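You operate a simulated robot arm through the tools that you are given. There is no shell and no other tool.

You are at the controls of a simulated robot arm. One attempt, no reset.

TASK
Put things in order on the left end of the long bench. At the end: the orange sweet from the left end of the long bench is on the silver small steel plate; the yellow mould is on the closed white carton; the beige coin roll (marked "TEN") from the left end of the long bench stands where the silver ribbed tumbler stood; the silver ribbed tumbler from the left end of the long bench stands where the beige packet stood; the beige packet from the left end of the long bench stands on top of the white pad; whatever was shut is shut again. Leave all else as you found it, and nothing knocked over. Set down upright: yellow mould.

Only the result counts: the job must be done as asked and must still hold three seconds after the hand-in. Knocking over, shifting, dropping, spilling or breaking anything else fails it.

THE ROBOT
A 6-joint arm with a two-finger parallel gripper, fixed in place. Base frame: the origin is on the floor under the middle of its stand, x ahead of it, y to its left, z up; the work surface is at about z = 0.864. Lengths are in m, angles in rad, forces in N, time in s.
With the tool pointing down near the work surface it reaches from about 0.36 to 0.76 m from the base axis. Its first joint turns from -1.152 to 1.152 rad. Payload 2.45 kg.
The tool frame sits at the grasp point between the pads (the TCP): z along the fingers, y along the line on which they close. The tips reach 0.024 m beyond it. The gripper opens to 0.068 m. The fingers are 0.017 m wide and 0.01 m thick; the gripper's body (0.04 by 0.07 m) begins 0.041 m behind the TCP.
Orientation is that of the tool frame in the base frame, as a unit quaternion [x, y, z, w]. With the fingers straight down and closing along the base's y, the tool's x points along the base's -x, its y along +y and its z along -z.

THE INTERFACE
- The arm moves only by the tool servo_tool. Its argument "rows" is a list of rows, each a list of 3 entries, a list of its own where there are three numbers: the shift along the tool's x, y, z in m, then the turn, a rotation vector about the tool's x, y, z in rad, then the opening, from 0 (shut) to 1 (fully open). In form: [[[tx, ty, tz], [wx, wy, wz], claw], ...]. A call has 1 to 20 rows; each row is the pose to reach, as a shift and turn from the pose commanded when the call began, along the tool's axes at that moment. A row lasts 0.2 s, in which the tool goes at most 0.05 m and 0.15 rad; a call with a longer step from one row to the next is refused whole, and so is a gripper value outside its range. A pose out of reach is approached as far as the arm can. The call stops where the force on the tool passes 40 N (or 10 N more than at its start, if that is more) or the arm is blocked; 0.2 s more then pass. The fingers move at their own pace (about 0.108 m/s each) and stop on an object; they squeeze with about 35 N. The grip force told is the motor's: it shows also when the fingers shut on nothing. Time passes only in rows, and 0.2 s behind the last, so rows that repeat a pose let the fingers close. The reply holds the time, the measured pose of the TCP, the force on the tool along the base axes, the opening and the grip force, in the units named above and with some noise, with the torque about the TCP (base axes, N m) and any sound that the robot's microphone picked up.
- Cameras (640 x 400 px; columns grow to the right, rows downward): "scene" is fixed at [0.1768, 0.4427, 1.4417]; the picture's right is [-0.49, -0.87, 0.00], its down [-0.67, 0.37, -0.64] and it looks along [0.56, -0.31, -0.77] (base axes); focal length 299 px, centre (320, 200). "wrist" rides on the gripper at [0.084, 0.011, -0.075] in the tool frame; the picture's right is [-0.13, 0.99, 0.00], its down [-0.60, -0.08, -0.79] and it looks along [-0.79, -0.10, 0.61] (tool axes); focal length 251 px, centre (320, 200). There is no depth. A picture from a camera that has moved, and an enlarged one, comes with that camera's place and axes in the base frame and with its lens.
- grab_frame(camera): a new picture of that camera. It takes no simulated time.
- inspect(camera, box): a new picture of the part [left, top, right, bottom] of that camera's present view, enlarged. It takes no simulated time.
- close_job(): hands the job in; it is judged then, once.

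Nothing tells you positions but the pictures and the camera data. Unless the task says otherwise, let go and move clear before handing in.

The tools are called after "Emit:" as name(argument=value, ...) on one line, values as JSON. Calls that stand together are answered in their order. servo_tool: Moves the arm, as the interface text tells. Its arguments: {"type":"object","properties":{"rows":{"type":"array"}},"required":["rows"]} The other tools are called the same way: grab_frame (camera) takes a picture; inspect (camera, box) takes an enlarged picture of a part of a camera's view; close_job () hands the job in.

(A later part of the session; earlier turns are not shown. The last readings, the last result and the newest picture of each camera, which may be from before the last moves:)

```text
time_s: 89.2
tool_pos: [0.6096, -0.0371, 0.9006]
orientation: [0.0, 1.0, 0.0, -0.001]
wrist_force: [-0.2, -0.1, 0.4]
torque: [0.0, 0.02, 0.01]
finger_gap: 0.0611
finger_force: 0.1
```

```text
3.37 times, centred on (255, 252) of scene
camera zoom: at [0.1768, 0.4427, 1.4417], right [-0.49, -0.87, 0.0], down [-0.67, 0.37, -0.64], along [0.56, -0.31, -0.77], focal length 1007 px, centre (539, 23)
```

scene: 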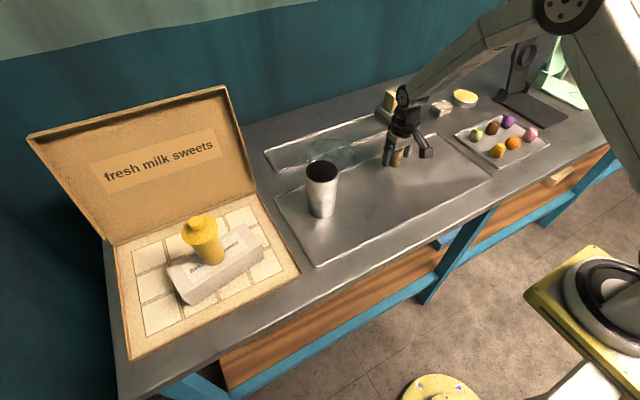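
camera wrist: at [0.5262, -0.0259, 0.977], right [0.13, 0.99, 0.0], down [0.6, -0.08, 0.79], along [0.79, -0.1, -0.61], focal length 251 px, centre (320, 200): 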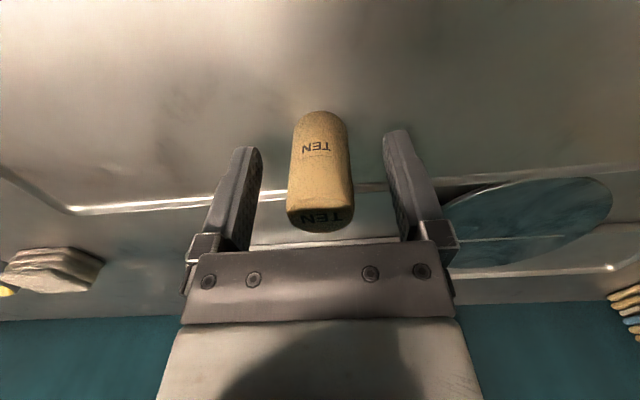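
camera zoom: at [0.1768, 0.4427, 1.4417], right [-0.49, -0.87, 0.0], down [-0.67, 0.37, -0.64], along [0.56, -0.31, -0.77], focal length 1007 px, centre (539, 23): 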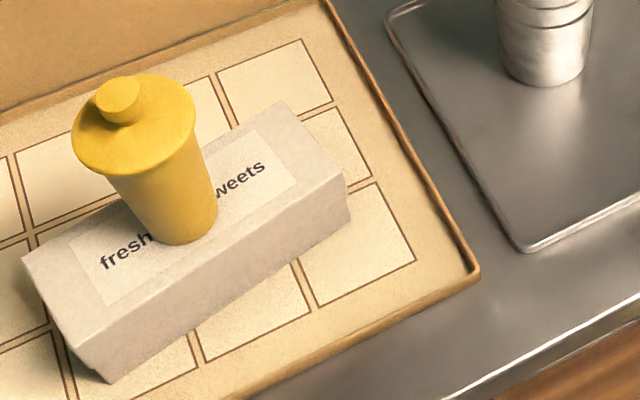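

The last move was refused because one step was too long, so nothing moved. I'll retract again with smaller steps.

Emit:
servo_tool(rows=[[[0, 0, -0.02], [0, 0, 0], 0.9], [[0, 0, -0.06], [0, 0, 0], 0.9], [[0, 0, -0.1], [0, 0, 0], 1], [[0, 0, -0.14], [0, 0, 0], 1], [[0.02, 0.005, -0.175], [0, 0, 0], 1], [[0.05, 0.01, -0.21], [0, 0, 0], 1], [[0.08, 0.018, -0.24], [0, 0, 0], 1], [[0.12, 0.026, -0.255], [0, 0, 0], 1], [[0.16, 0.033, -0.255], [0, 0, 0], 1], [[0.17, 0.035, -0.255], [0, 0, 0], 1], [[0.17, 0.035, -0.255], [0, 0, 0], 1]])

Emit:
grab_frame(camera="wrist")

Emit:
grab_frame(camera="scene")

Emit:
inspect(camera="scene", box=[360, 75, 450, 180])

Emit:
inspect(camera="scene", box=[440, 80, 568, 175])

Emit:
inspect(camera="wrist", box=[220, 150, 420, 280])

```text
time_s: 91.6
tool_pos: [0.4394, -0.0027, 1.1587]
orientation: [0.0, 1.0, 0.001, 0.001]
wrist_force: [-0.3, -0.8, -0.2]
torque: [0.02, 0.0, 0.01]
finger_gap: 0.0681
finger_force: 0.1
```

```text
taken
camera wrist: at [0.3551, 0.0097, 1.2347], right [0.13, 0.99, 0.0], down [0.6, -0.08, 0.79], along [0.79, -0.1, -0.61], focal length 251 px, centre (320, 200)
```

wrist: 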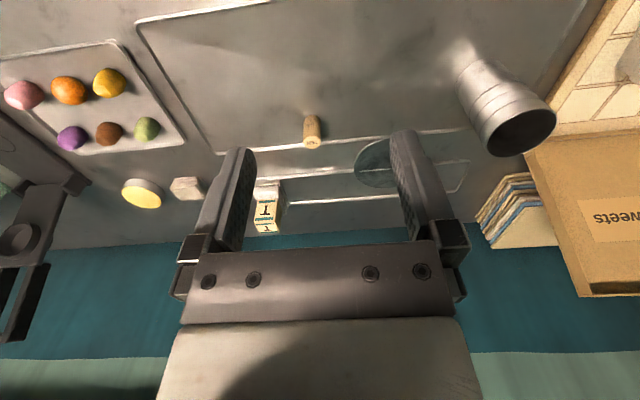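

```text
taken
```

scene: 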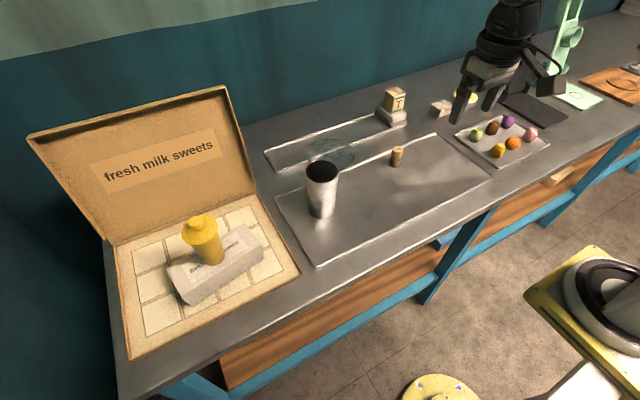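

```text
3.81 times, centred on (405, 128) of scene
camera zoom: at [0.1768, 0.4427, 1.4417], right [-0.49, -0.87, 0.0], down [-0.67, 0.37, -0.64], along [0.56, -0.31, -0.77], focal length 1139 px, centre (-4, 476)
```

zoom: 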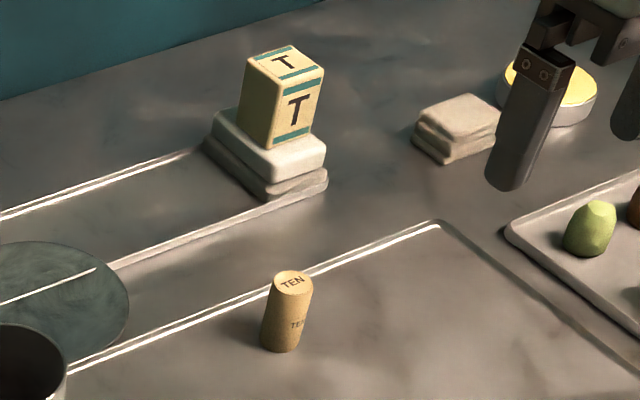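

```text
4.21 times, centred on (504, 128) of scene
camera zoom: at [0.1768, 0.4427, 1.4417], right [-0.49, -0.87, 0.0], down [-0.67, 0.37, -0.64], along [0.56, -0.31, -0.77], focal length 1259 px, centre (-455, 505)
```

zoom: 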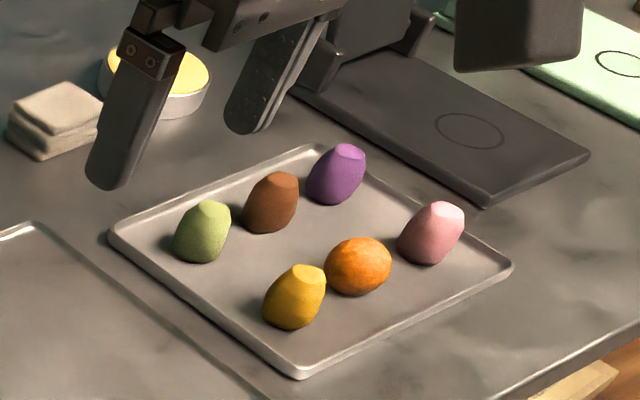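

```text
3.08 times, centred on (320, 215) of wrist
camera zoom: at [0.3551, 0.0097, 1.2347], right [0.13, 0.99, 0.0], down [0.6, -0.08, 0.79], along [0.79, -0.1, -0.61], focal length 774 px, centre (320, 154)
```

zoom: 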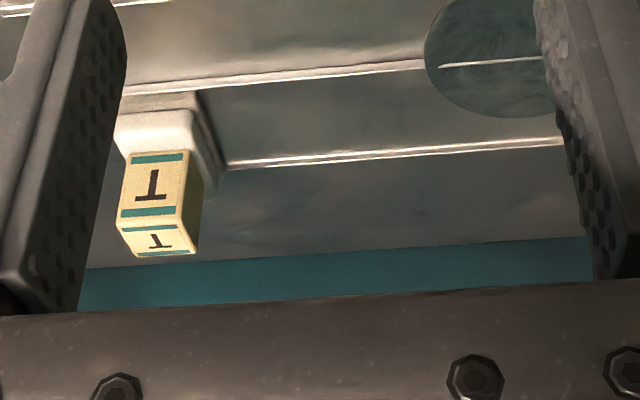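

All five moves look done. Before handing in I want to be sure which object is the "small steel plate", the rectangular plate with the sweets or the round disc. I'll inspect the disc closely.

Emit:
inspect(camera="scene", box=[300, 130, 364, 172])

Emit:
inspect(camera="scene", box=[335, 130, 367, 152])

Emit:
inspect(camera="wrist", box=[345, 130, 405, 195])

Emit:
inspect(camera="scene", box=[430, 80, 480, 125])

Emit:
inspect(camera="scene", box=[500, 0, 640, 120])

```text
9.52 times, centred on (332, 151) of scene
camera zoom: at [0.1768, 0.4427, 1.4417], right [-0.49, -0.87, 0.0], down [-0.67, 0.37, -0.64], along [0.56, -0.31, -0.77], focal length 2848 px, centre (206, 667)
```

zoom: 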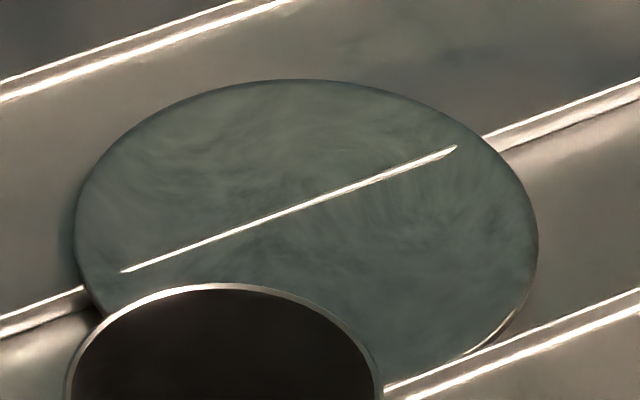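

```text
16.00 times, centred on (351, 141) of scene
camera zoom: at [0.1768, 0.4427, 1.4417], right [-0.49, -0.87, 0.0], down [-0.67, 0.37, -0.64], along [0.56, -0.31, -0.77], focal length 4785 px, centre (-176, 1144)
```

zoom: 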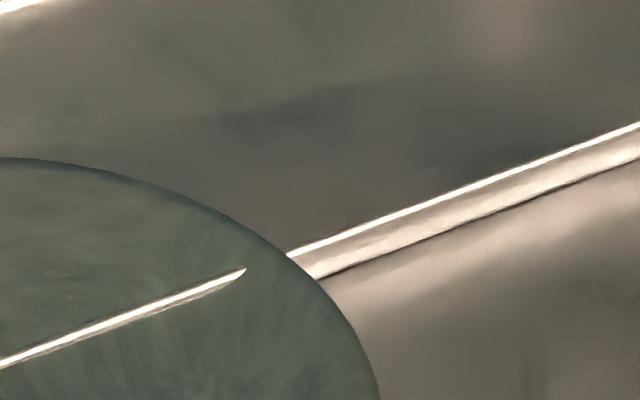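

```text
6.15 times, centred on (375, 162) of wrist
camera zoom: at [0.3551, 0.0097, 1.2347], right [0.13, 0.99, 0.0], down [0.6, -0.08, 0.79], along [0.79, -0.1, -0.61], focal length 1547 px, centre (-18, 431)
```

zoom: 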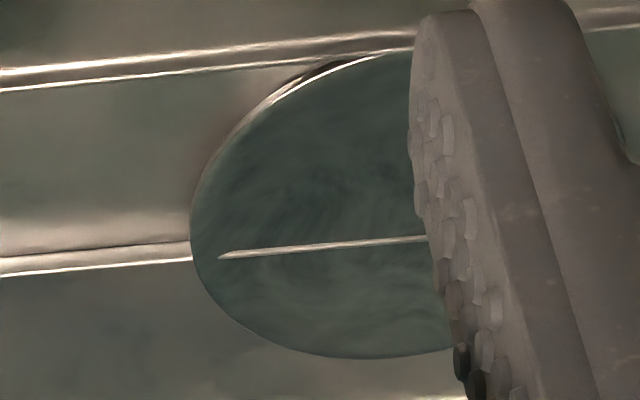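

```text
8.89 times, centred on (455, 102) of scene
camera zoom: at [0.1768, 0.4427, 1.4417], right [-0.49, -0.87, 0.0], down [-0.67, 0.37, -0.64], along [0.56, -0.31, -0.77], focal length 2658 px, centre (-880, 1067)
```

zoom: 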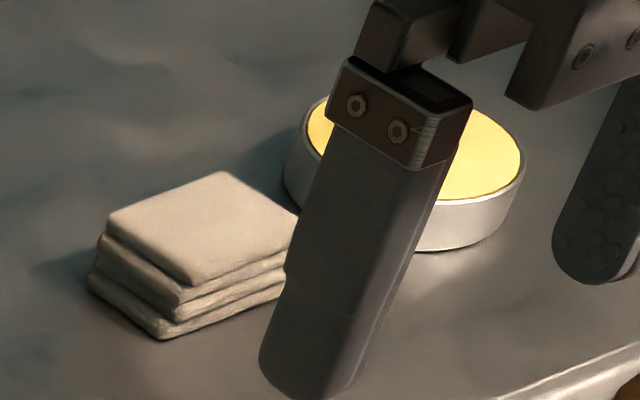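

```text
3.33 times, centred on (570, 60) of scene
camera zoom: at [0.1768, 0.4427, 1.4417], right [-0.49, -0.87, 0.0], down [-0.67, 0.37, -0.64], along [0.56, -0.31, -0.77], focal length 997 px, centre (-513, 667)
```

zoom: 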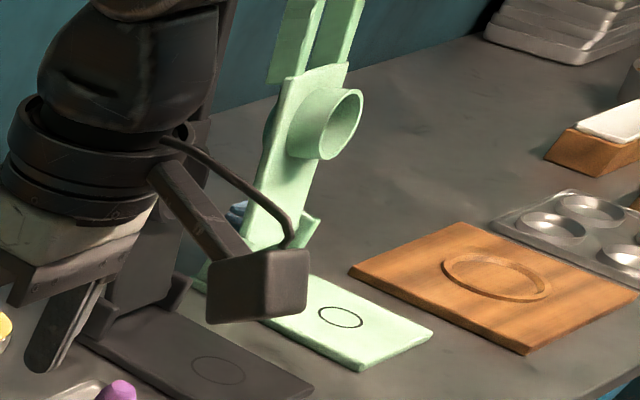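

Emit:
inspect(camera="scene", box=[475, 118, 545, 162])

Emit:
inspect(camera="wrist", box=[0, 50, 190, 170])

Emit:
inspect(camera="scene", box=[255, 110, 415, 210])

Emit:
inspect(camera="wrist", box=[400, 150, 640, 300])

```text
9.09 times, centred on (510, 140) of scene
camera zoom: at [0.1768, 0.4427, 1.4417], right [-0.49, -0.87, 0.0], down [-0.67, 0.37, -0.64], along [0.56, -0.31, -0.77], focal length 2718 px, centre (-1407, 746)
```

zoom: 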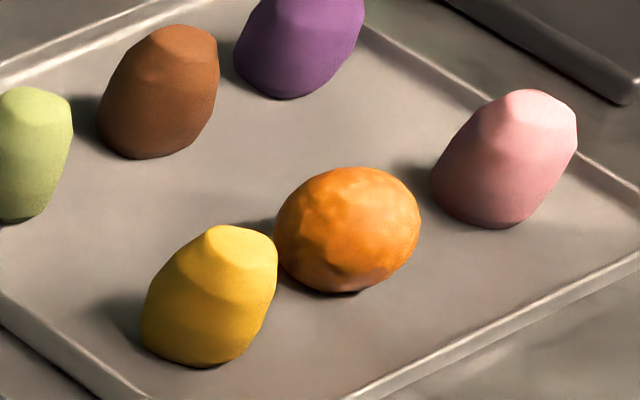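

```text
3.33 times, centred on (95, 110) of wrist
camera zoom: at [0.3551, 0.0097, 1.2347], right [0.13, 0.99, 0.0], down [0.6, -0.08, 0.79], along [0.79, -0.1, -0.61], focal length 838 px, centre (1070, 500)
```

zoom: 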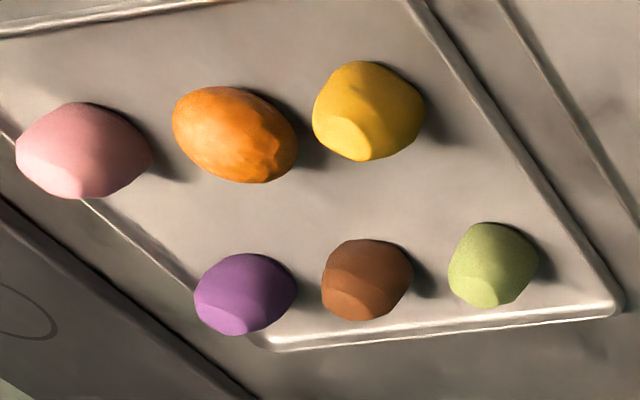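

```text
4.00 times, centred on (335, 160) of scene
camera zoom: at [0.1768, 0.4427, 1.4417], right [-0.49, -0.87, 0.0], down [-0.67, 0.37, -0.64], along [0.56, -0.31, -0.77], focal length 1196 px, centre (260, 360)
```

zoom: 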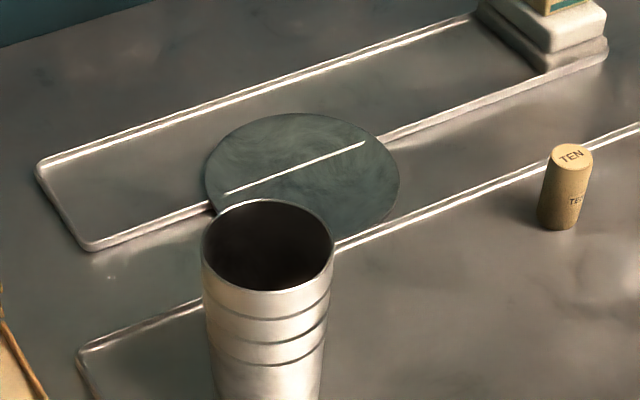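

```text
2.67 times, centred on (520, 225) of wrist
camera zoom: at [0.3551, 0.0097, 1.2347], right [0.13, 0.99, 0.0], down [0.6, -0.08, 0.79], along [0.79, -0.1, -0.61], focal length 670 px, centre (-213, 133)
```

zoom: 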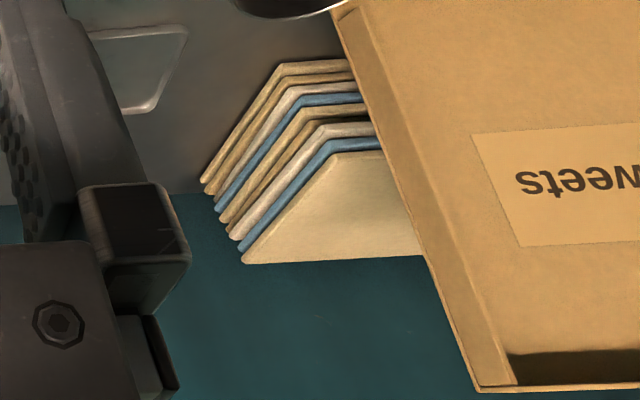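

The orange ball is a different kind from the five cut-top sweets, and the round disc looks like a shallow reflective steel plate, so I need to decide which one is meant. I'll look at the disc steeply from above: if it is mirror-like steel, its teal tint from the wall should change.

Emit:
servo_tool(rows=[[[-0.026, 0.013, 0.01], [0, 0.09, 0], 1], [[-0.052, 0.026, 0.02], [0, 0.18, 0], 1], [[-0.078, 0.04, 0.03], [0, 0.27, 0], 1], [[-0.104, 0.053, 0.04], [0, 0.36, 0], 1], [[-0.13, 0.066, 0.05], [0, 0.45, 0], 1], [[-0.156, 0.08, 0.055], [0, 0.54, 0], 1], [[-0.18, 0.0927, 0.06], [0, 0.6, 0], 1], [[-0.18, 0.0927, 0.06], [0, 0.6, 0], 1]])

Emit:
grab_frame(camera="wrist")

Emit:
grab_frame(camera="scene")

```text
time_s: 93.4
tool_pos: [0.622, 0.0896, 1.0966]
orientation: [0.0, 0.955, 0.0, -0.297]
wrist_force: [-0.5, -0.4, 0.5]
torque: [0.01, 0.01, -0.01]
finger_gap: 0.0681
finger_force: 0.0
```

```text
taken
camera wrist: at [0.5945, 0.1008, 1.207], right [0.11, 0.99, -0.07], down [0.95, -0.08, 0.31], along [0.3, -0.1, -0.95], focal length 251 px, centre (320, 200)
```

wrist: 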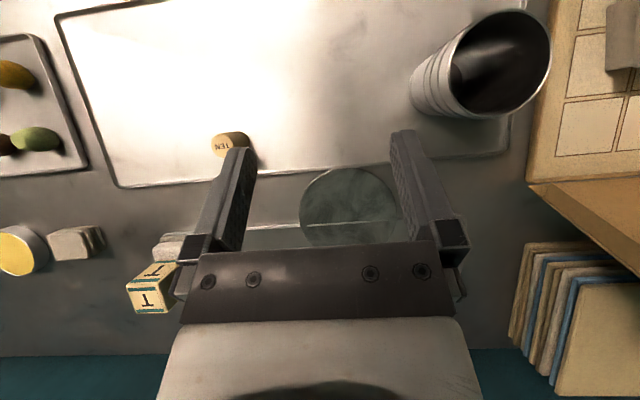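

```text
taken
```

scene: 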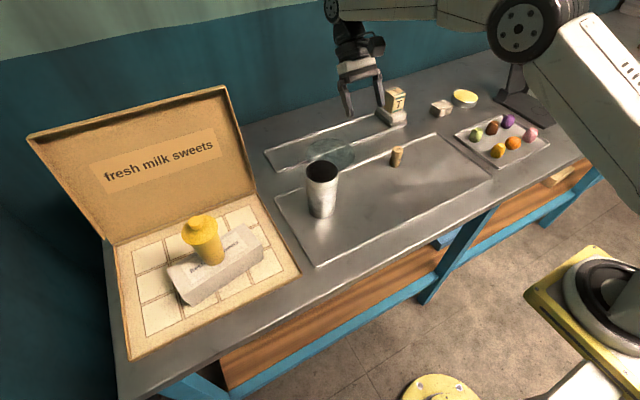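

Emit:
inspect(camera="wrist", box=[285, 155, 415, 250])

Emit:
inspect(camera="wrist", box=[240, 130, 460, 250])

```text
4.21 times, centred on (350, 202) of wrist
camera zoom: at [0.5945, 0.1008, 1.207], right [0.11, 0.99, -0.07], down [0.95, -0.08, 0.31], along [0.3, -0.1, -0.95], focal length 1059 px, centre (194, 190)
```

zoom: 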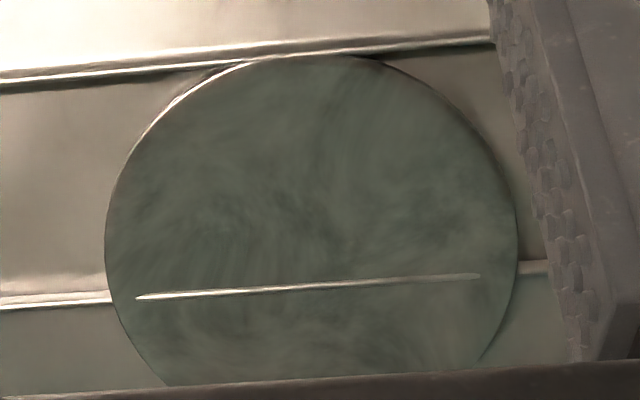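

```text
2.91 times, centred on (350, 190) of wrist
camera zoom: at [0.5945, 0.1008, 1.207], right [0.11, 0.99, -0.07], down [0.95, -0.08, 0.31], along [0.3, -0.1, -0.95], focal length 731 px, centre (233, 229)
```

zoom: 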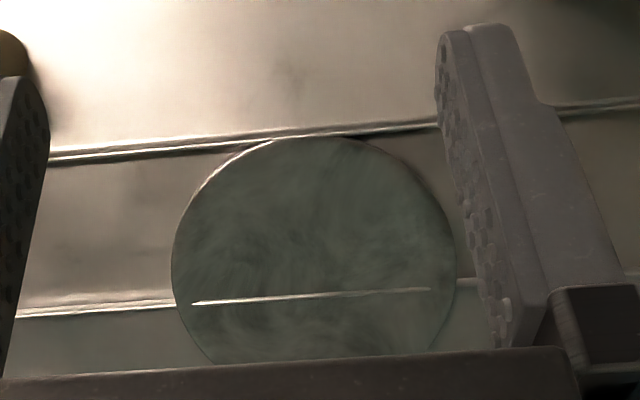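

The disc looks like a shallow round metal plate whose raised rim hides the tray lip. The orange's contact height on the rectangular tray matched the front tray at bench level, so that tray may be scenery only. I'll touch the disc lightly with closed fingertips and compare with a bare reference spot beside it.

Emit:
servo_tool(rows=[[[-0.0279, -0.018, 0.0043], [0, -0.12, 0], 1], [[-0.0558, -0.036, 0.0086], [0, -0.24, 0], 0.6], [[-0.0837, -0.054, 0.0129], [0, -0.36, 0], 0.2], [[-0.1116, -0.072, 0.0172], [0, -0.48, 0], 0], [[-0.1395, -0.09, 0.0215], [0, -0.6, 0], 0], [[-0.1395, -0.09, 0.0215], [0, -0.6, 0], 0]])

Emit:
grab_frame(camera="wrist")

Emit:
grab_frame(camera="scene")

```text
time_s: 94.8
tool_pos: [0.7254, -0.0015, 1.0034]
orientation: [0.0, 1.0, 0.0, 0.0]
wrist_force: [0.0, -0.1, 0.7]
torque: [0.0, -0.01, 0.0]
finger_gap: 0.0
finger_force: 23.6
```

```text
taken
camera wrist: at [0.6407, 0.0098, 1.0782], right [0.13, 0.99, 0.0], down [0.6, -0.08, 0.79], along [0.79, -0.1, -0.61], focal length 251 px, centre (320, 200)
```

wrist: 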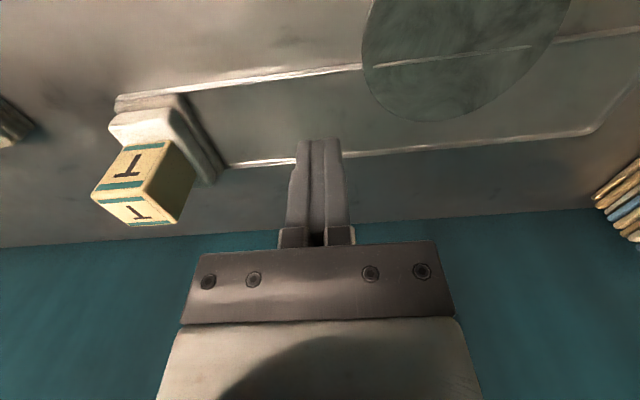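

```text
taken
```

scene: 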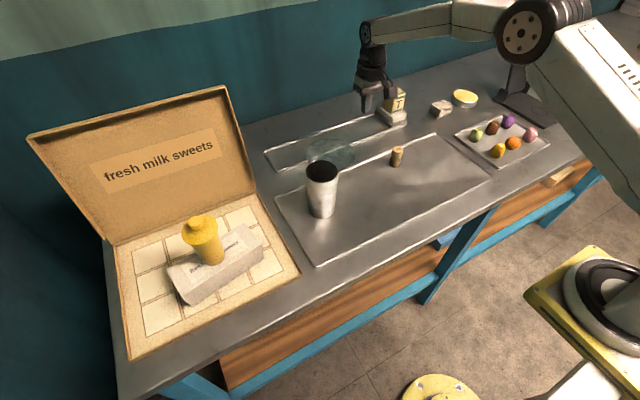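

Emit:
servo_tool(rows=[[[0.01, 0, 0.03], [0, 0, 0], 0], [[0.01, 0, 0.06], [0, 0, 0], 0], [[0.01, 0, 0.09], [0, 0, 0], 0], [[0.01, 0, 0.107], [0, 0, 0], 0], [[0.01, 0, 0.107], [0, 0, 0], 0]])

Emit:
inspect(camera="wrist", box=[240, 60, 400, 180])

```text
time_s: 96.0
tool_pos: [0.714, -0.0031, 0.8929]
orientation: [0.0, 1.0, 0.0, 0.0]
wrist_force: [0.1, 0.6, 1.1]
torque: [-0.01, 0.01, 0.02]
finger_gap: 0.0
finger_force: 23.5
```

```text
3.33 times, centred on (320, 120) of wrist
camera zoom: at [0.6293, 0.0093, 0.9684], right [0.13, 0.99, 0.0], down [0.6, -0.08, 0.79], along [0.79, -0.1, -0.61], focal length 838 px, centre (320, 467)
```

zoom: 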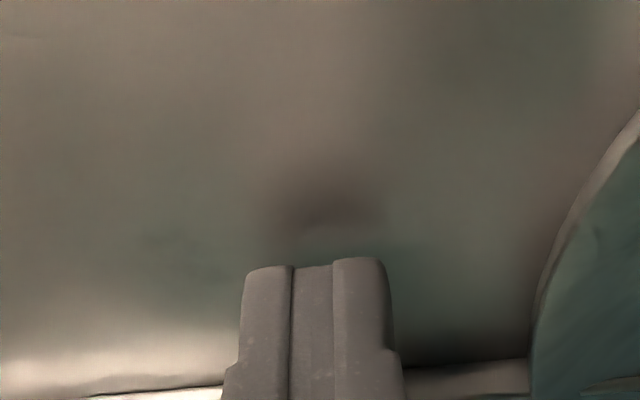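

Emit:
servo_tool(rows=[[[0, 0, 0.001], [0, 0, 0], 0], [[0, 0, 0.002], [0, 0, 0], 0], [[0, 0, 0.002], [0, 0, 0], 0]])

Emit:
servo_tool(rows=[[[0, 0, 0.001], [0, 0, 0], 0], [[0, 0, 0.001], [0, 0, 0], 0]])

Emit:
servo_tool(rows=[[[0, 0, 0.001], [0, 0, 0], 0], [[0, 0, 0.001], [0, 0, 0], 0]])

Emit:
inspect(camera="wrist", box=[240, 60, 400, 180])

```text
time_s: 96.8
tool_pos: [0.7124, -0.0013, 0.8923]
orientation: [0.0, 1.0, 0.0, 0.0]
wrist_force: [0.8, 0.9, -0.4]
torque: [0.02, 0.03, -0.01]
finger_gap: 0.0
finger_force: 23.3
```

```text
time_s: 97.4
tool_pos: [0.7121, -0.0012, 0.89]
orientation: [0.0, 1.0, 0.0, -0.001]
wrist_force: [-0.8, -0.4, 0.2]
torque: [0.0, 0.02, -0.01]
finger_gap: 0.0
finger_force: 23.6
```

```text
time_s: 98.0
tool_pos: [0.713, -0.0022, 0.8895]
orientation: [0.0, 1.0, 0.001, 0.0]
wrist_force: [0.0, -0.1, 0.7]
torque: [0.01, 0.01, -0.02]
finger_gap: 0.0003
finger_force: 23.3
```

```text
3.33 times, centred on (320, 120) of wrist
camera zoom: at [0.6281, 0.0102, 0.9648], right [0.13, 0.99, 0.0], down [0.6, -0.08, 0.79], along [0.79, -0.1, -0.61], focal length 838 px, centre (320, 467)
```

zoom: 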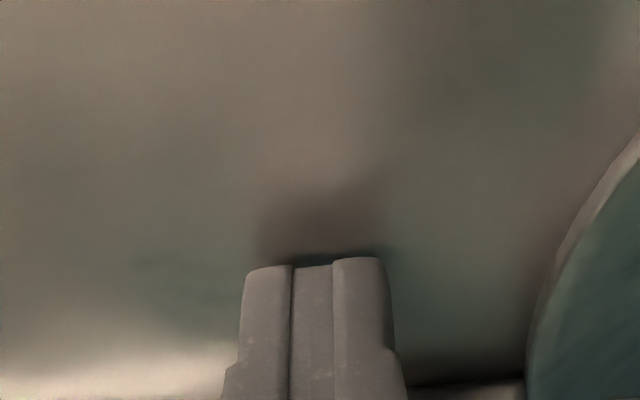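

Emit:
servo_tool(rows=[[[0, 0, 0.001], [0, 0, 0], 0], [[0, 0, 0.001], [0, 0, 0], 0]])

Emit:
servo_tool(rows=[[[0, 0, 0.001], [0, 0, 0], 0], [[0, 0, 0.001], [0, 0, 0], 0]])

Emit:
inspect(camera="wrist", box=[240, 60, 400, 180])

```text
time_s: 98.6
tool_pos: [0.7136, 0.0003, 0.8889]
orientation: [0.0, 1.0, -0.001, -0.001]
wrist_force: [0.0, -0.2, 1.0]
torque: [0.01, 0.0, 0.0]
finger_gap: 0.0
finger_force: 23.6
```

```text
time_s: 99.2
tool_pos: [0.714, -0.0003, 0.8874]
orientation: [0.0, 1.0, -0.001, 0.001]
wrist_force: [0.5, -0.3, -0.2]
torque: [0.0, -0.01, -0.03]
finger_gap: 0.0
finger_force: 23.9
```

```text
3.33 times, centred on (320, 120) of wrist
camera zoom: at [0.6293, 0.0114, 0.9629], right [0.13, 0.99, 0.0], down [0.6, -0.08, 0.79], along [0.79, -0.1, -0.61], focal length 838 px, centre (320, 467)
```

zoom: 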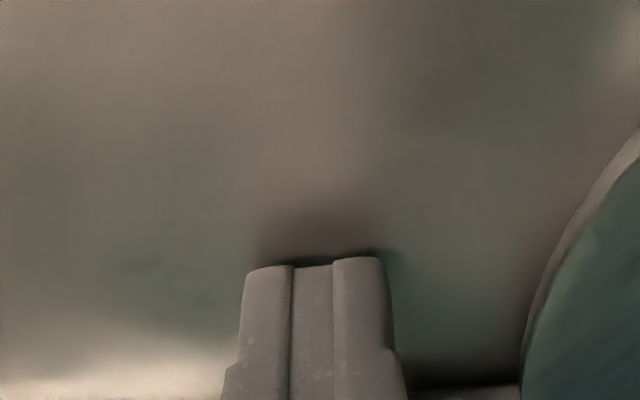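

Emit:
servo_tool(rows=[[[0, 0, 0.001], [0, 0, 0], 0], [[0, 0, 0.001], [0, 0, 0], 0]])

Emit:
servo_tool(rows=[[[0, 0, 0.001], [0, 0, 0], 0], [[0, 0, 0.001], [0, 0, 0], 0]])

Emit:
grab_frame(camera="wrist")

```text
time_s: 99.8
tool_pos: [0.7134, -0.0003, 0.8863]
orientation: [0.0, 1.0, -0.001, 0.0]
wrist_force: [0.1, -0.6, -0.1]
torque: [-0.02, 0.01, 0.02]
finger_gap: 0.0
finger_force: 23.9
```

```text
time_s: 100.4
tool_pos: [0.7126, -0.0002, 0.8849]
orientation: [0.0, 1.0, -0.001, 0.0]
wrist_force: [1.1, -0.3, -0.3]
torque: [0.01, 0.0, 0.02]
finger_gap: 0.0002
finger_force: 23.7
```

```text
taken
camera wrist: at [0.6287, 0.0119, 0.9611], right [0.13, 0.99, 0.0], down [0.6, -0.08, 0.79], along [0.79, -0.1, -0.61], focal length 251 px, centre (320, 200)
```

wrist: 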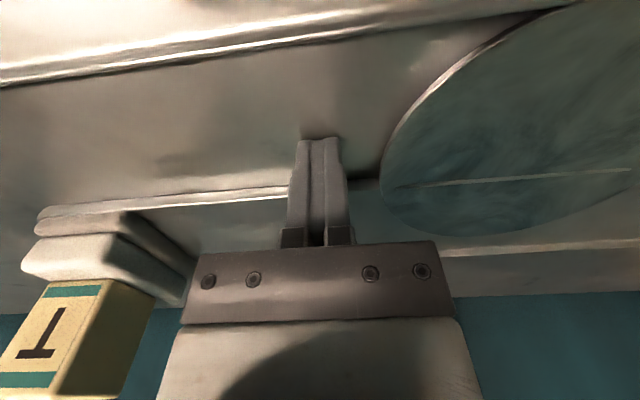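

Emit:
servo_tool(rows=[[[0, 0, 0.001], [0, 0, 0], 0], [[0, 0, 0.001], [0, 0, 0], 0]])

Emit:
servo_tool(rows=[[[0, 0, 0.0007], [0, 0, 0], 0], [[0, 0, 0.0007], [0, 0, 0], 0]])

Emit:
inspect(camera="wrist", box=[350, 0, 640, 270])

```text
time_s: 101.0
tool_pos: [0.713, 0.0005, 0.8846]
orientation: [0.0, 1.0, 0.0, -0.001]
wrist_force: [-0.6, 0.0, -0.1]
torque: [-0.01, -0.01, -0.02]
finger_gap: 0.0
finger_force: 23.6
```

```text
time_s: 101.6
tool_pos: [0.7144, -0.0001, 0.8845]
orientation: [0.0, 1.0, 0.0, 0.0]
wrist_force: [-7.6, -2.7, 10.8]
torque: [-0.04, 0.21, 0.02]
finger_gap: 0.0001
finger_force: 23.4
```

```text
1.48 times, centred on (495, 135) of wrist
camera zoom: at [0.6286, 0.0117, 0.9597], right [0.13, 0.99, 0.0], down [0.6, -0.08, 0.79], along [0.79, -0.1, -0.61], focal length 372 px, centre (61, 296)
```

zoom: 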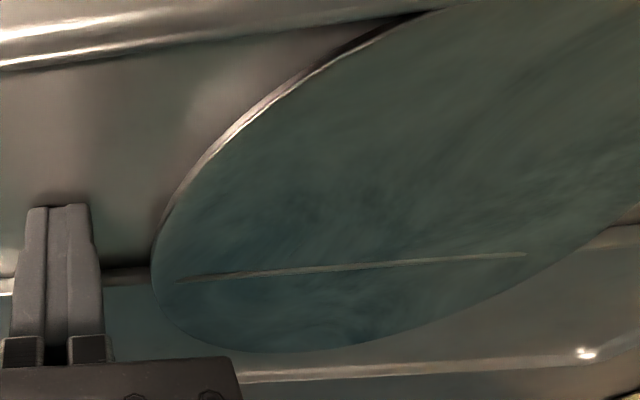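

Bench contact registers at a camera height of 0.9598. Next I'll touch the disc the same way, 10 cm to the left on its flat part.

Emit:
servo_tool(rows=[[[0, 0, -0.01], [0, 0, 0], 0], [[0, 0, -0.03], [0, 0, 0], 0], [[0, 0.035, -0.03], [0, 0, 0], 0], [[0, 0.07, -0.03], [0, 0, 0], 0], [[0, 0.1, -0.03], [0, 0, 0], 0], [[0, 0.1, -0.02], [0, 0, 0], 0], [[0, 0.1, -0.014], [0, 0, 0], 0], [[0, 0.1, -0.014], [0, 0, 0], 0]])

Emit:
grab_frame(camera="wrist")

Emit:
inspect(camera="scene", box=[290, 100, 400, 180])

```text
time_s: 103.4
tool_pos: [0.7119, 0.0988, 0.8972]
orientation: [0.0, 1.0, 0.0, 0.001]
wrist_force: [-0.1, 0.3, -0.7]
torque: [0.02, 0.01, -0.01]
finger_gap: 0.0
finger_force: 23.7
```

```text
taken
camera wrist: at [0.6277, 0.1111, 0.9732], right [0.13, 0.99, 0.0], down [0.6, -0.08, 0.79], along [0.79, -0.1, -0.61], focal length 251 px, centre (320, 200)
```

wrist: 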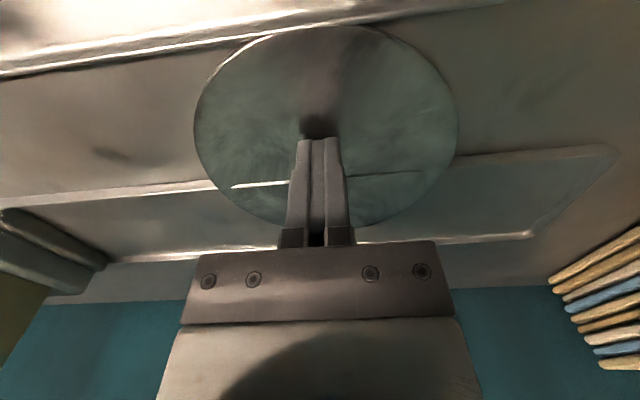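

```text
5.00 times, centred on (345, 140) of scene
camera zoom: at [0.1768, 0.4427, 1.4417], right [-0.49, -0.87, 0.0], down [-0.67, 0.37, -0.64], along [0.56, -0.31, -0.77], focal length 1495 px, centre (195, 500)
```

zoom: 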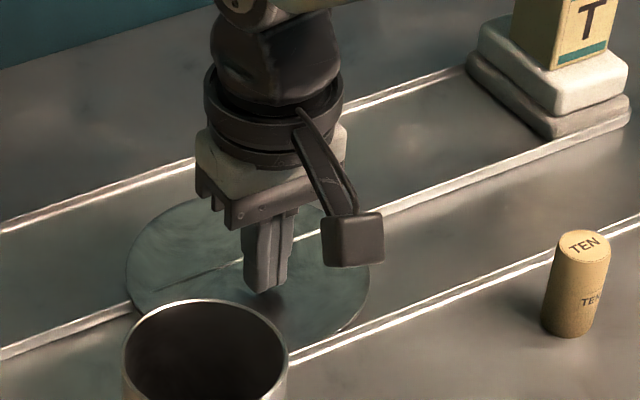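

At this angle the disc clearly mirrors the fingers with a brushed radial sheen. It is a round polished steel plate, so that is the "small steel plate", and the rectangular one is just the tray of other sweets. I'll fetch the orange sweet and place it on the round plate.

Emit:
servo_tool(rows=[[[0, 0, -0.03], [0, 0, 0], 0], [[0, 0, -0.06], [0, 0, 0], 0], [[0.0182, -0.0402, -0.06], [0, 0, 0], 0], [[0.0363, -0.0805, -0.06], [0, 0, 0], 0.3], [[0.0545, -0.1207, -0.06], [0, 0, 0], 0.76], [[0.0726, -0.1609, -0.06], [0, 0, 0], 0.76], [[0.0908, -0.2011, -0.06], [0, 0, 0], 0.76], [[0.1089, -0.2414, -0.06], [0, 0, 0], 0.76], [[0.1271, -0.2816, -0.06], [0, 0, 0], 0.76], [[0.1452, -0.3218, -0.06], [0, 0, 0], 0.76], [[0.1634, -0.362, -0.06], [0, 0, 0], 0.76], [[0.1815, -0.4023, -0.06], [0, 0, 0], 0.76], [[0.1997, -0.4425, -0.06], [0, 0, 0], 0.76], [[0.2178, -0.4827, -0.06], [0, 0, 0], 0.76], [[0.2178, -0.4827, -0.045], [0, 0, 0], 0.76], [[0.2178, -0.4827, -0.045], [0, 0, 0], 0.76]])

Emit:
grab_frame(camera="wrist")

Emit:
inspect(camera="scene", box=[440, 80, 568, 175])

```text
time_s: 106.8
tool_pos: [0.4955, -0.384, 0.943]
orientation: [0.0, 1.0, 0.001, 0.0]
wrist_force: [-0.6, 0.7, 0.5]
torque: [0.0, 0.01, -0.01]
finger_gap: 0.0519
finger_force: 0.1
```

```text
taken
camera wrist: at [0.4119, -0.373, 1.0184], right [0.13, 0.99, 0.0], down [0.6, -0.08, 0.79], along [0.79, -0.1, -0.61], focal length 251 px, centre (320, 200)
```

wrist: 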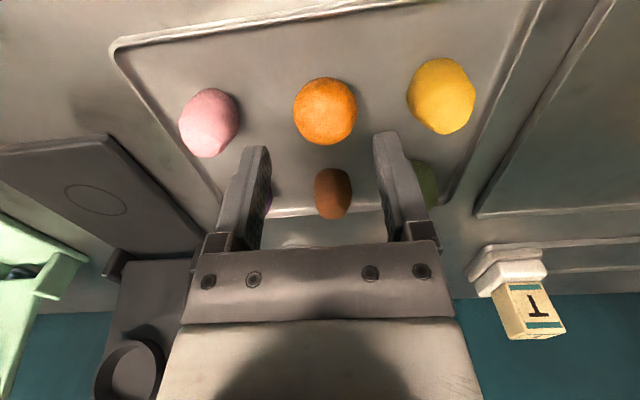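

```text
4.21 times, centred on (504, 128) of scene
camera zoom: at [0.1768, 0.4427, 1.4417], right [-0.49, -0.87, 0.0], down [-0.67, 0.37, -0.64], along [0.56, -0.31, -0.77], focal length 1259 px, centre (-455, 505)
```

zoom: 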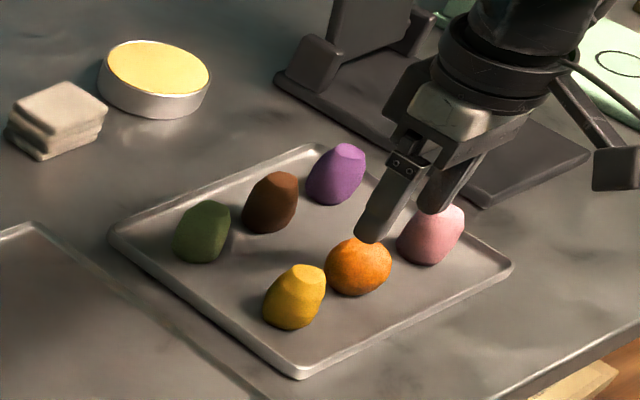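

Emit:
servo_tool(rows=[[[-0.001, 0.002, 0.015], [0, 0, 0], 0.76], [[-0.001, 0.002, 0.033], [0, 0, 0], 0.76], [[-0.001, 0.002, 0.047], [0, 0, 0], 0.76], [[-0.001, 0.002, 0.047], [0, 0, 0], 0.76]])

Emit:
grab_frame(camera="wrist")

```text
time_s: 107.8
tool_pos: [0.498, -0.3813, 0.8962]
orientation: [-0.001, 1.0, 0.0, 0.0]
wrist_force: [-0.3, -0.1, -0.4]
torque: [-0.01, 0.0, -0.01]
finger_gap: 0.0516
finger_force: 0.0
```

```text
taken
camera wrist: at [0.4127, -0.3703, 0.9723], right [0.13, 0.99, 0.0], down [0.6, -0.08, 0.79], along [0.79, -0.1, -0.61], focal length 251 px, centre (320, 200)
```

wrist: 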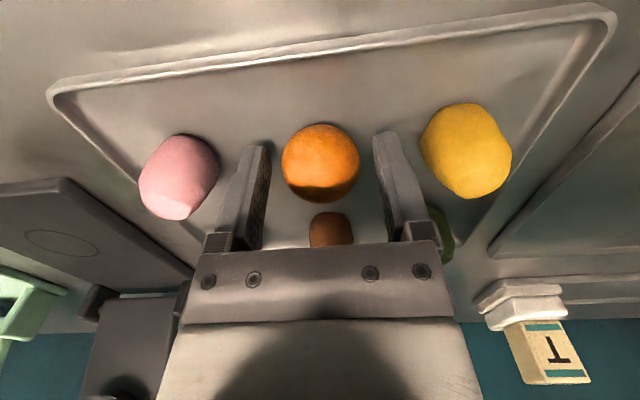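

The ball is centred between the fingers. I'll close and lift.

Emit:
servo_tool(rows=[[[0, 0, 0.0015], [0, 0, 0], 0.76], [[0, 0, 0.0015], [0, 0, 0], 0.5], [[0, 0, 0.0015], [0, 0, 0], 0.2], [[0, 0, 0.0015], [0, 0, 0], 0], [[0, 0, 0.0015], [0, 0, 0], 0]])

Emit:
grab_frame(camera="wrist")

```text
time_s: 109.0
tool_pos: [0.4973, -0.3822, 0.8943]
orientation: [-0.001, 1.0, -0.001, 0.001]
wrist_force: [0.2, -0.7, 0.3]
torque: [0.01, -0.02, 0.0]
finger_gap: 0.036
finger_force: 34.9
```

```text
taken
camera wrist: at [0.4122, -0.3701, 0.9703], right [0.13, 0.99, 0.0], down [0.6, -0.08, 0.79], along [0.79, -0.1, -0.61], focal length 251 px, centre (320, 200)
```

wrist: 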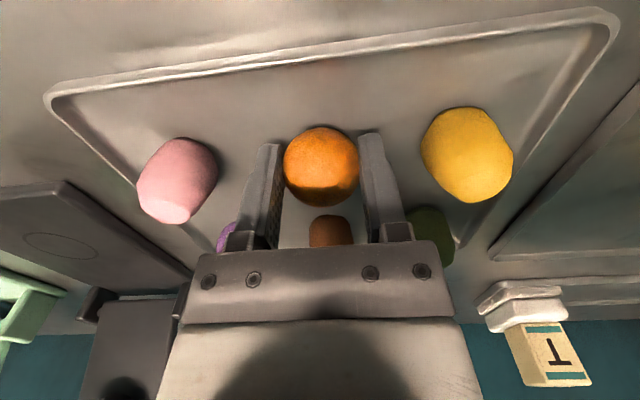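

Emit:
servo_tool(rows=[[[0, 0, -0.02], [0, 0, 0], 0], [[0, 0, -0.06], [0, 0, 0], 0], [[0, 0, -0.1], [0, 0, 0], 0], [[-0.0065, 0.0145, -0.1], [0, 0, 0], 0], [[-0.0194, 0.0435, -0.1], [0, 0, 0], 0], [[-0.0367, 0.0821, -0.1], [0, 0, 0], 0], [[-0.0561, 0.1256, -0.1], [0, 0, 0], 0], [[-0.0755, 0.1691, -0.1], [0, 0, 0], 0], [[-0.095, 0.2126, -0.1], [0, 0, 0], 0], [[-0.1144, 0.256, -0.1], [0, 0, 0], 0], [[-0.1338, 0.2995, -0.1], [0, 0, 0], 0], [[-0.1532, 0.343, -0.1], [0, 0, 0], 0], [[-0.1726, 0.3865, -0.1], [0, 0, 0], 0], [[-0.1899, 0.4251, -0.1], [0, 0, 0], 0], [[-0.205, 0.4589, -0.1], [0, 0, 0], 0], [[-0.2158, 0.4831, -0.1], [0, 0, 0], 0], [[-0.2158, 0.4831, -0.1], [0, 0, 0], 0]])

Emit:
grab_frame(camera="wrist")

Emit:
grab_frame(camera="scene")

```text
time_s: 112.6
tool_pos: [0.7123, 0.1035, 0.9934]
orientation: [0.0, 1.0, 0.001, 0.0]
wrist_force: [-0.2, -0.2, 0.5]
torque: [-0.02, 0.01, 0.02]
finger_gap: 0.0367
finger_force: 35.4
```

```text
taken
camera wrist: at [0.6279, 0.1154, 1.0696], right [0.13, 0.99, 0.0], down [0.6, -0.08, 0.79], along [0.79, -0.1, -0.61], focal length 251 px, centre (320, 200)
```

wrist: 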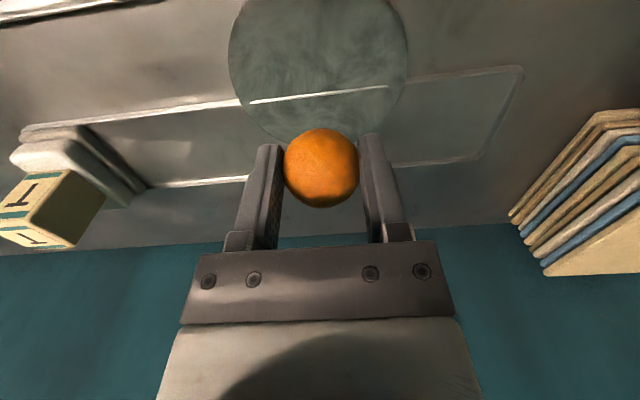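

```text
taken
```

scene: 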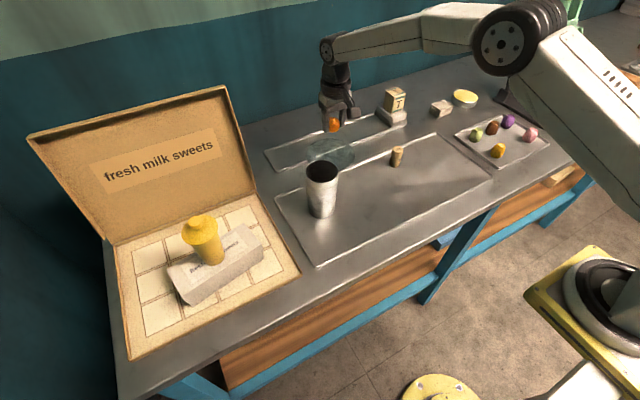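

The ball hangs right over the disc's centre (0.714, 0.103). I'll lower it close to the surface.

Emit:
servo_tool(rows=[[[0, -0.001, 0.03], [0, 0, 0], 0], [[0, -0.001, 0.06], [0, 0, 0], 0], [[0, -0.001, 0.076], [0, 0, 0], 0], [[0, -0.001, 0.076], [0, 0, 0], 0]])

Emit:
grab_frame(camera="wrist")

Emit:
inspect(camera="scene", box=[290, 110, 380, 180])

```text
time_s: 113.6
tool_pos: [0.7122, 0.1026, 0.9179]
orientation: [0.0, 1.0, 0.001, 0.0]
wrist_force: [0.3, -0.2, -1.1]
torque: [-0.02, 0.01, -0.03]
finger_gap: 0.036
finger_force: 34.8
```

```text
taken
camera wrist: at [0.6276, 0.1136, 0.9935], right [0.13, 0.99, 0.0], down [0.6, -0.08, 0.79], along [0.79, -0.1, -0.61], focal length 251 px, centre (320, 200)
```

wrist: 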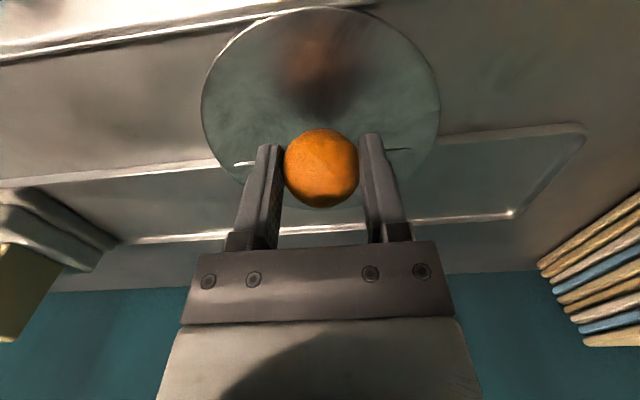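

```text
5.71 times, centred on (335, 145) of scene
camera zoom: at [0.1768, 0.4427, 1.4417], right [-0.49, -0.87, 0.0], down [-0.67, 0.37, -0.64], along [0.56, -0.31, -0.77], focal length 1709 px, centre (234, 514)
```

zoom: 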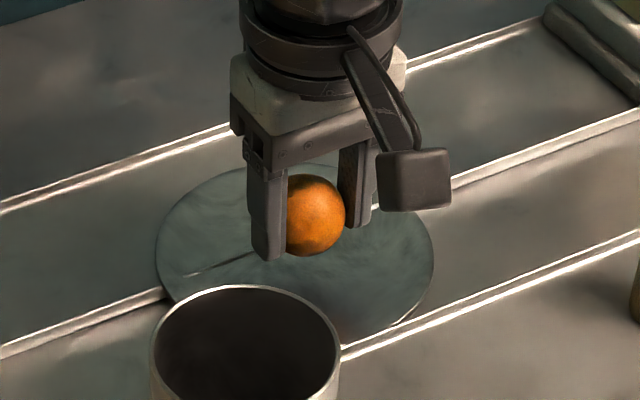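

The disc shows a blurred reflection of the orange, so it is polished steel. I'll lower in fine steps.

Emit:
servo_tool(rows=[[[0, 0, 0.005], [0, 0, 0], 0], [[0, 0, 0.01], [0, 0, 0], 0], [[0, 0, 0.012], [0, 0, 0], 0], [[0, 0, 0.012], [0, 0, 0], 0]])

Emit:
servo_tool(rows=[[[0, 0, 0.001], [0, 0, 0], 0], [[0, 0, 0.002], [0, 0, 0], 0], [[0, 0, 0.002], [0, 0, 0], 0]])

Emit:
grab_frame(camera="wrist")

```text
time_s: 114.6
tool_pos: [0.7131, 0.1016, 0.9066]
orientation: [0.0, 1.0, 0.0, 0.0]
wrist_force: [-0.4, 0.4, 0.1]
torque: [0.04, 0.0, 0.02]
finger_gap: 0.0363
finger_force: 34.8
```

```text
time_s: 115.4
tool_pos: [0.7137, 0.1017, 0.9029]
orientation: [0.0, 1.0, 0.0, 0.0]
wrist_force: [-0.1, 0.3, -0.5]
torque: [0.0, -0.01, 0.01]
finger_gap: 0.0364
finger_force: 35.6
```

```text
taken
camera wrist: at [0.6286, 0.1135, 0.9793], right [0.13, 0.99, 0.0], down [0.6, -0.08, 0.79], along [0.79, -0.1, -0.61], focal length 251 px, centre (320, 200)
```

wrist: 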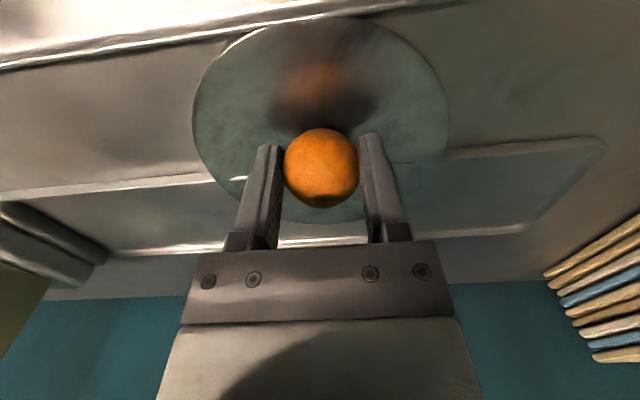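

Emit:
servo_tool(rows=[[[0, 0, 0.001], [0, 0, 0], 0], [[0, 0, 0.001], [0, 0, 0], 0]])

Emit:
servo_tool(rows=[[[0, 0, 0.001], [0, 0, 0], 0], [[0, 0, 0.001], [0, 0, 0], 0]])

Emit:
servo_tool(rows=[[[0, 0, 0.001], [0, 0, 0], 0], [[0, 0, 0.001], [0, 0, 0], 0]])

Emit:
grab_frame(camera="wrist")

```text
time_s: 116.0
tool_pos: [0.7115, 0.1023, 0.903]
orientation: [0.0, 1.0, 0.0, 0.0]
wrist_force: [0.7, -0.1, -0.4]
torque: [-0.02, 0.01, -0.01]
finger_gap: 0.0362
finger_force: 35.2
```

```text
time_s: 116.6
tool_pos: [0.7115, 0.1007, 0.9011]
orientation: [0.001, 1.0, 0.001, 0.0]
wrist_force: [0.4, 0.4, 0.1]
torque: [0.0, 0.02, 0.0]
finger_gap: 0.0364
finger_force: 35.2
```

```text
time_s: 117.2
tool_pos: [0.7116, 0.1019, 0.901]
orientation: [0.0, 1.0, 0.001, -0.001]
wrist_force: [0.0, 0.7, -0.3]
torque: [-0.02, -0.01, -0.03]
finger_gap: 0.0366
finger_force: 35.0
```

```text
taken
camera wrist: at [0.6274, 0.1139, 0.9762], right [0.13, 0.99, 0.0], down [0.6, -0.08, 0.79], along [0.79, -0.1, -0.61], focal length 251 px, centre (320, 200)
```

wrist: 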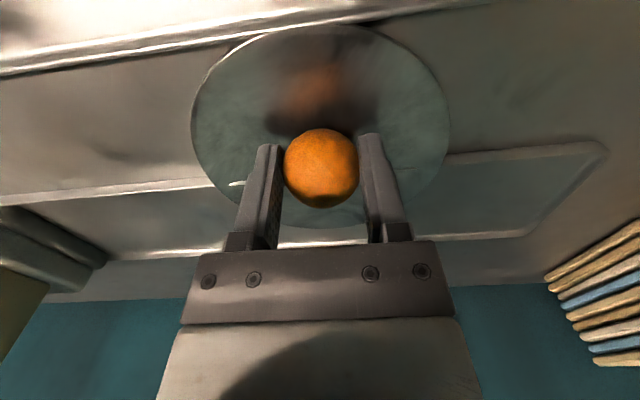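

Emit:
servo_tool(rows=[[[0, 0, 0.001], [0, 0, 0], 0], [[0, 0, 0.001], [0, 0, 0], 0]])

Emit:
servo_tool(rows=[[[0, 0, 0.001], [0, 0, 0], 0], [[0, 0, 0.001], [0, 0, 0], 0]])

Emit:
grab_frame(camera="wrist")

Emit:
inspect(camera="scene", box=[305, 125, 365, 165])

```text
time_s: 117.8
tool_pos: [0.712, 0.103, 0.9003]
orientation: [0.0, 1.0, -0.001, 0.0]
wrist_force: [-0.3, 0.6, 0.2]
torque: [-0.02, -0.05, -0.04]
finger_gap: 0.0364
finger_force: 34.9
```

```text
time_s: 118.4
tool_pos: [0.7122, 0.1019, 0.9]
orientation: [0.0, 1.0, 0.001, 0.0]
wrist_force: [0.7, 0.1, -0.4]
torque: [-0.01, -0.05, 0.0]
finger_gap: 0.0363
finger_force: 34.7
```

```text
taken
camera wrist: at [0.627, 0.1132, 0.9748], right [0.13, 0.99, 0.0], down [0.6, -0.08, 0.79], along [0.79, -0.1, -0.61], focal length 251 px, centre (320, 200)
```

wrist: 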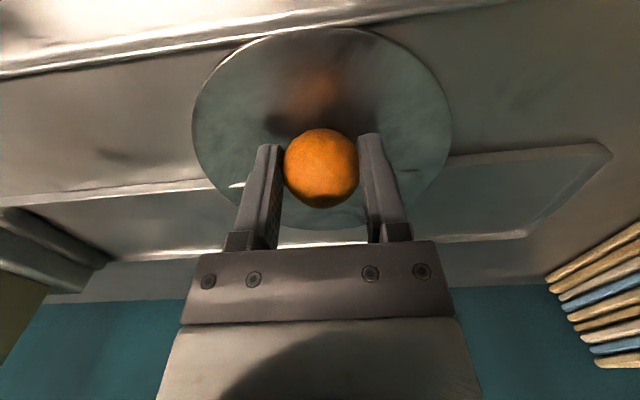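

```text
10.00 times, centred on (335, 145) of scene
camera zoom: at [0.1768, 0.4427, 1.4417], right [-0.49, -0.87, 0.0], down [-0.67, 0.37, -0.64], along [0.56, -0.31, -0.77], focal length 2990 px, centre (170, 750)
```

zoom: 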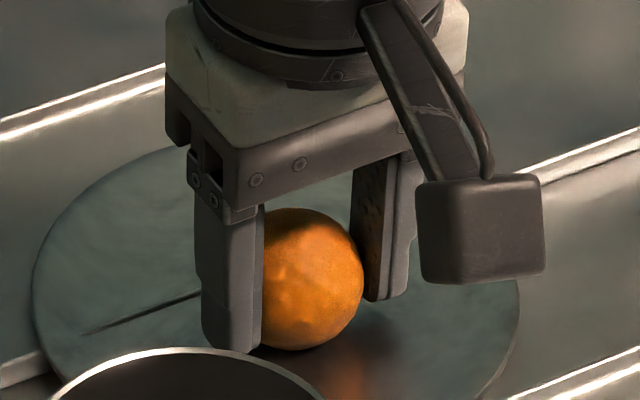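

Emit:
servo_tool(rows=[[[0, 0, 0.001], [0, 0, 0], 0], [[0, 0, 0.001], [0, 0, 0], 0]])

Emit:
servo_tool(rows=[[[0, 0, 0.001], [0, 0, 0], 0], [[0, 0, 0.001], [0, 0, 0], 0]])

Emit:
grab_frame(camera="wrist")

```text
time_s: 119.0
tool_pos: [0.7128, 0.1011, 0.899]
orientation: [-0.001, 1.0, 0.0, 0.001]
wrist_force: [-3.3, -0.5, 10.3]
torque: [-0.06, -0.01, -0.03]
finger_gap: 0.0364
finger_force: 34.6
```

```text
time_s: 119.6
tool_pos: [0.7134, 0.1006, 0.8987]
orientation: [0.0, 1.0, 0.0, 0.002]
wrist_force: [-7.4, -1.2, 21.9]
torque: [-0.11, -0.07, -0.05]
finger_gap: 0.0365
finger_force: 34.7
```

```text
taken
camera wrist: at [0.628, 0.1133, 0.9739], right [0.13, 0.99, 0.0], down [0.6, -0.08, 0.8], along [0.79, -0.1, -0.61], focal length 251 px, centre (320, 200)
```

wrist: 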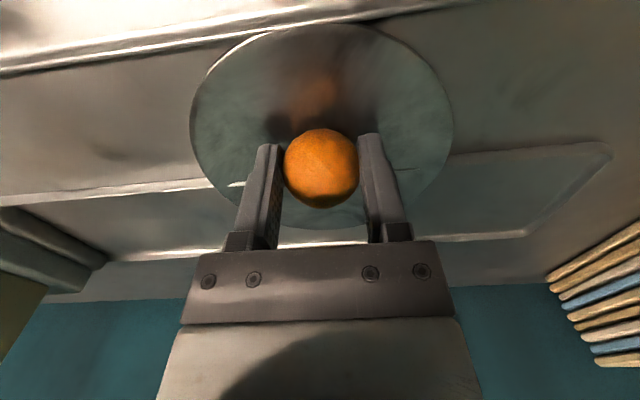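

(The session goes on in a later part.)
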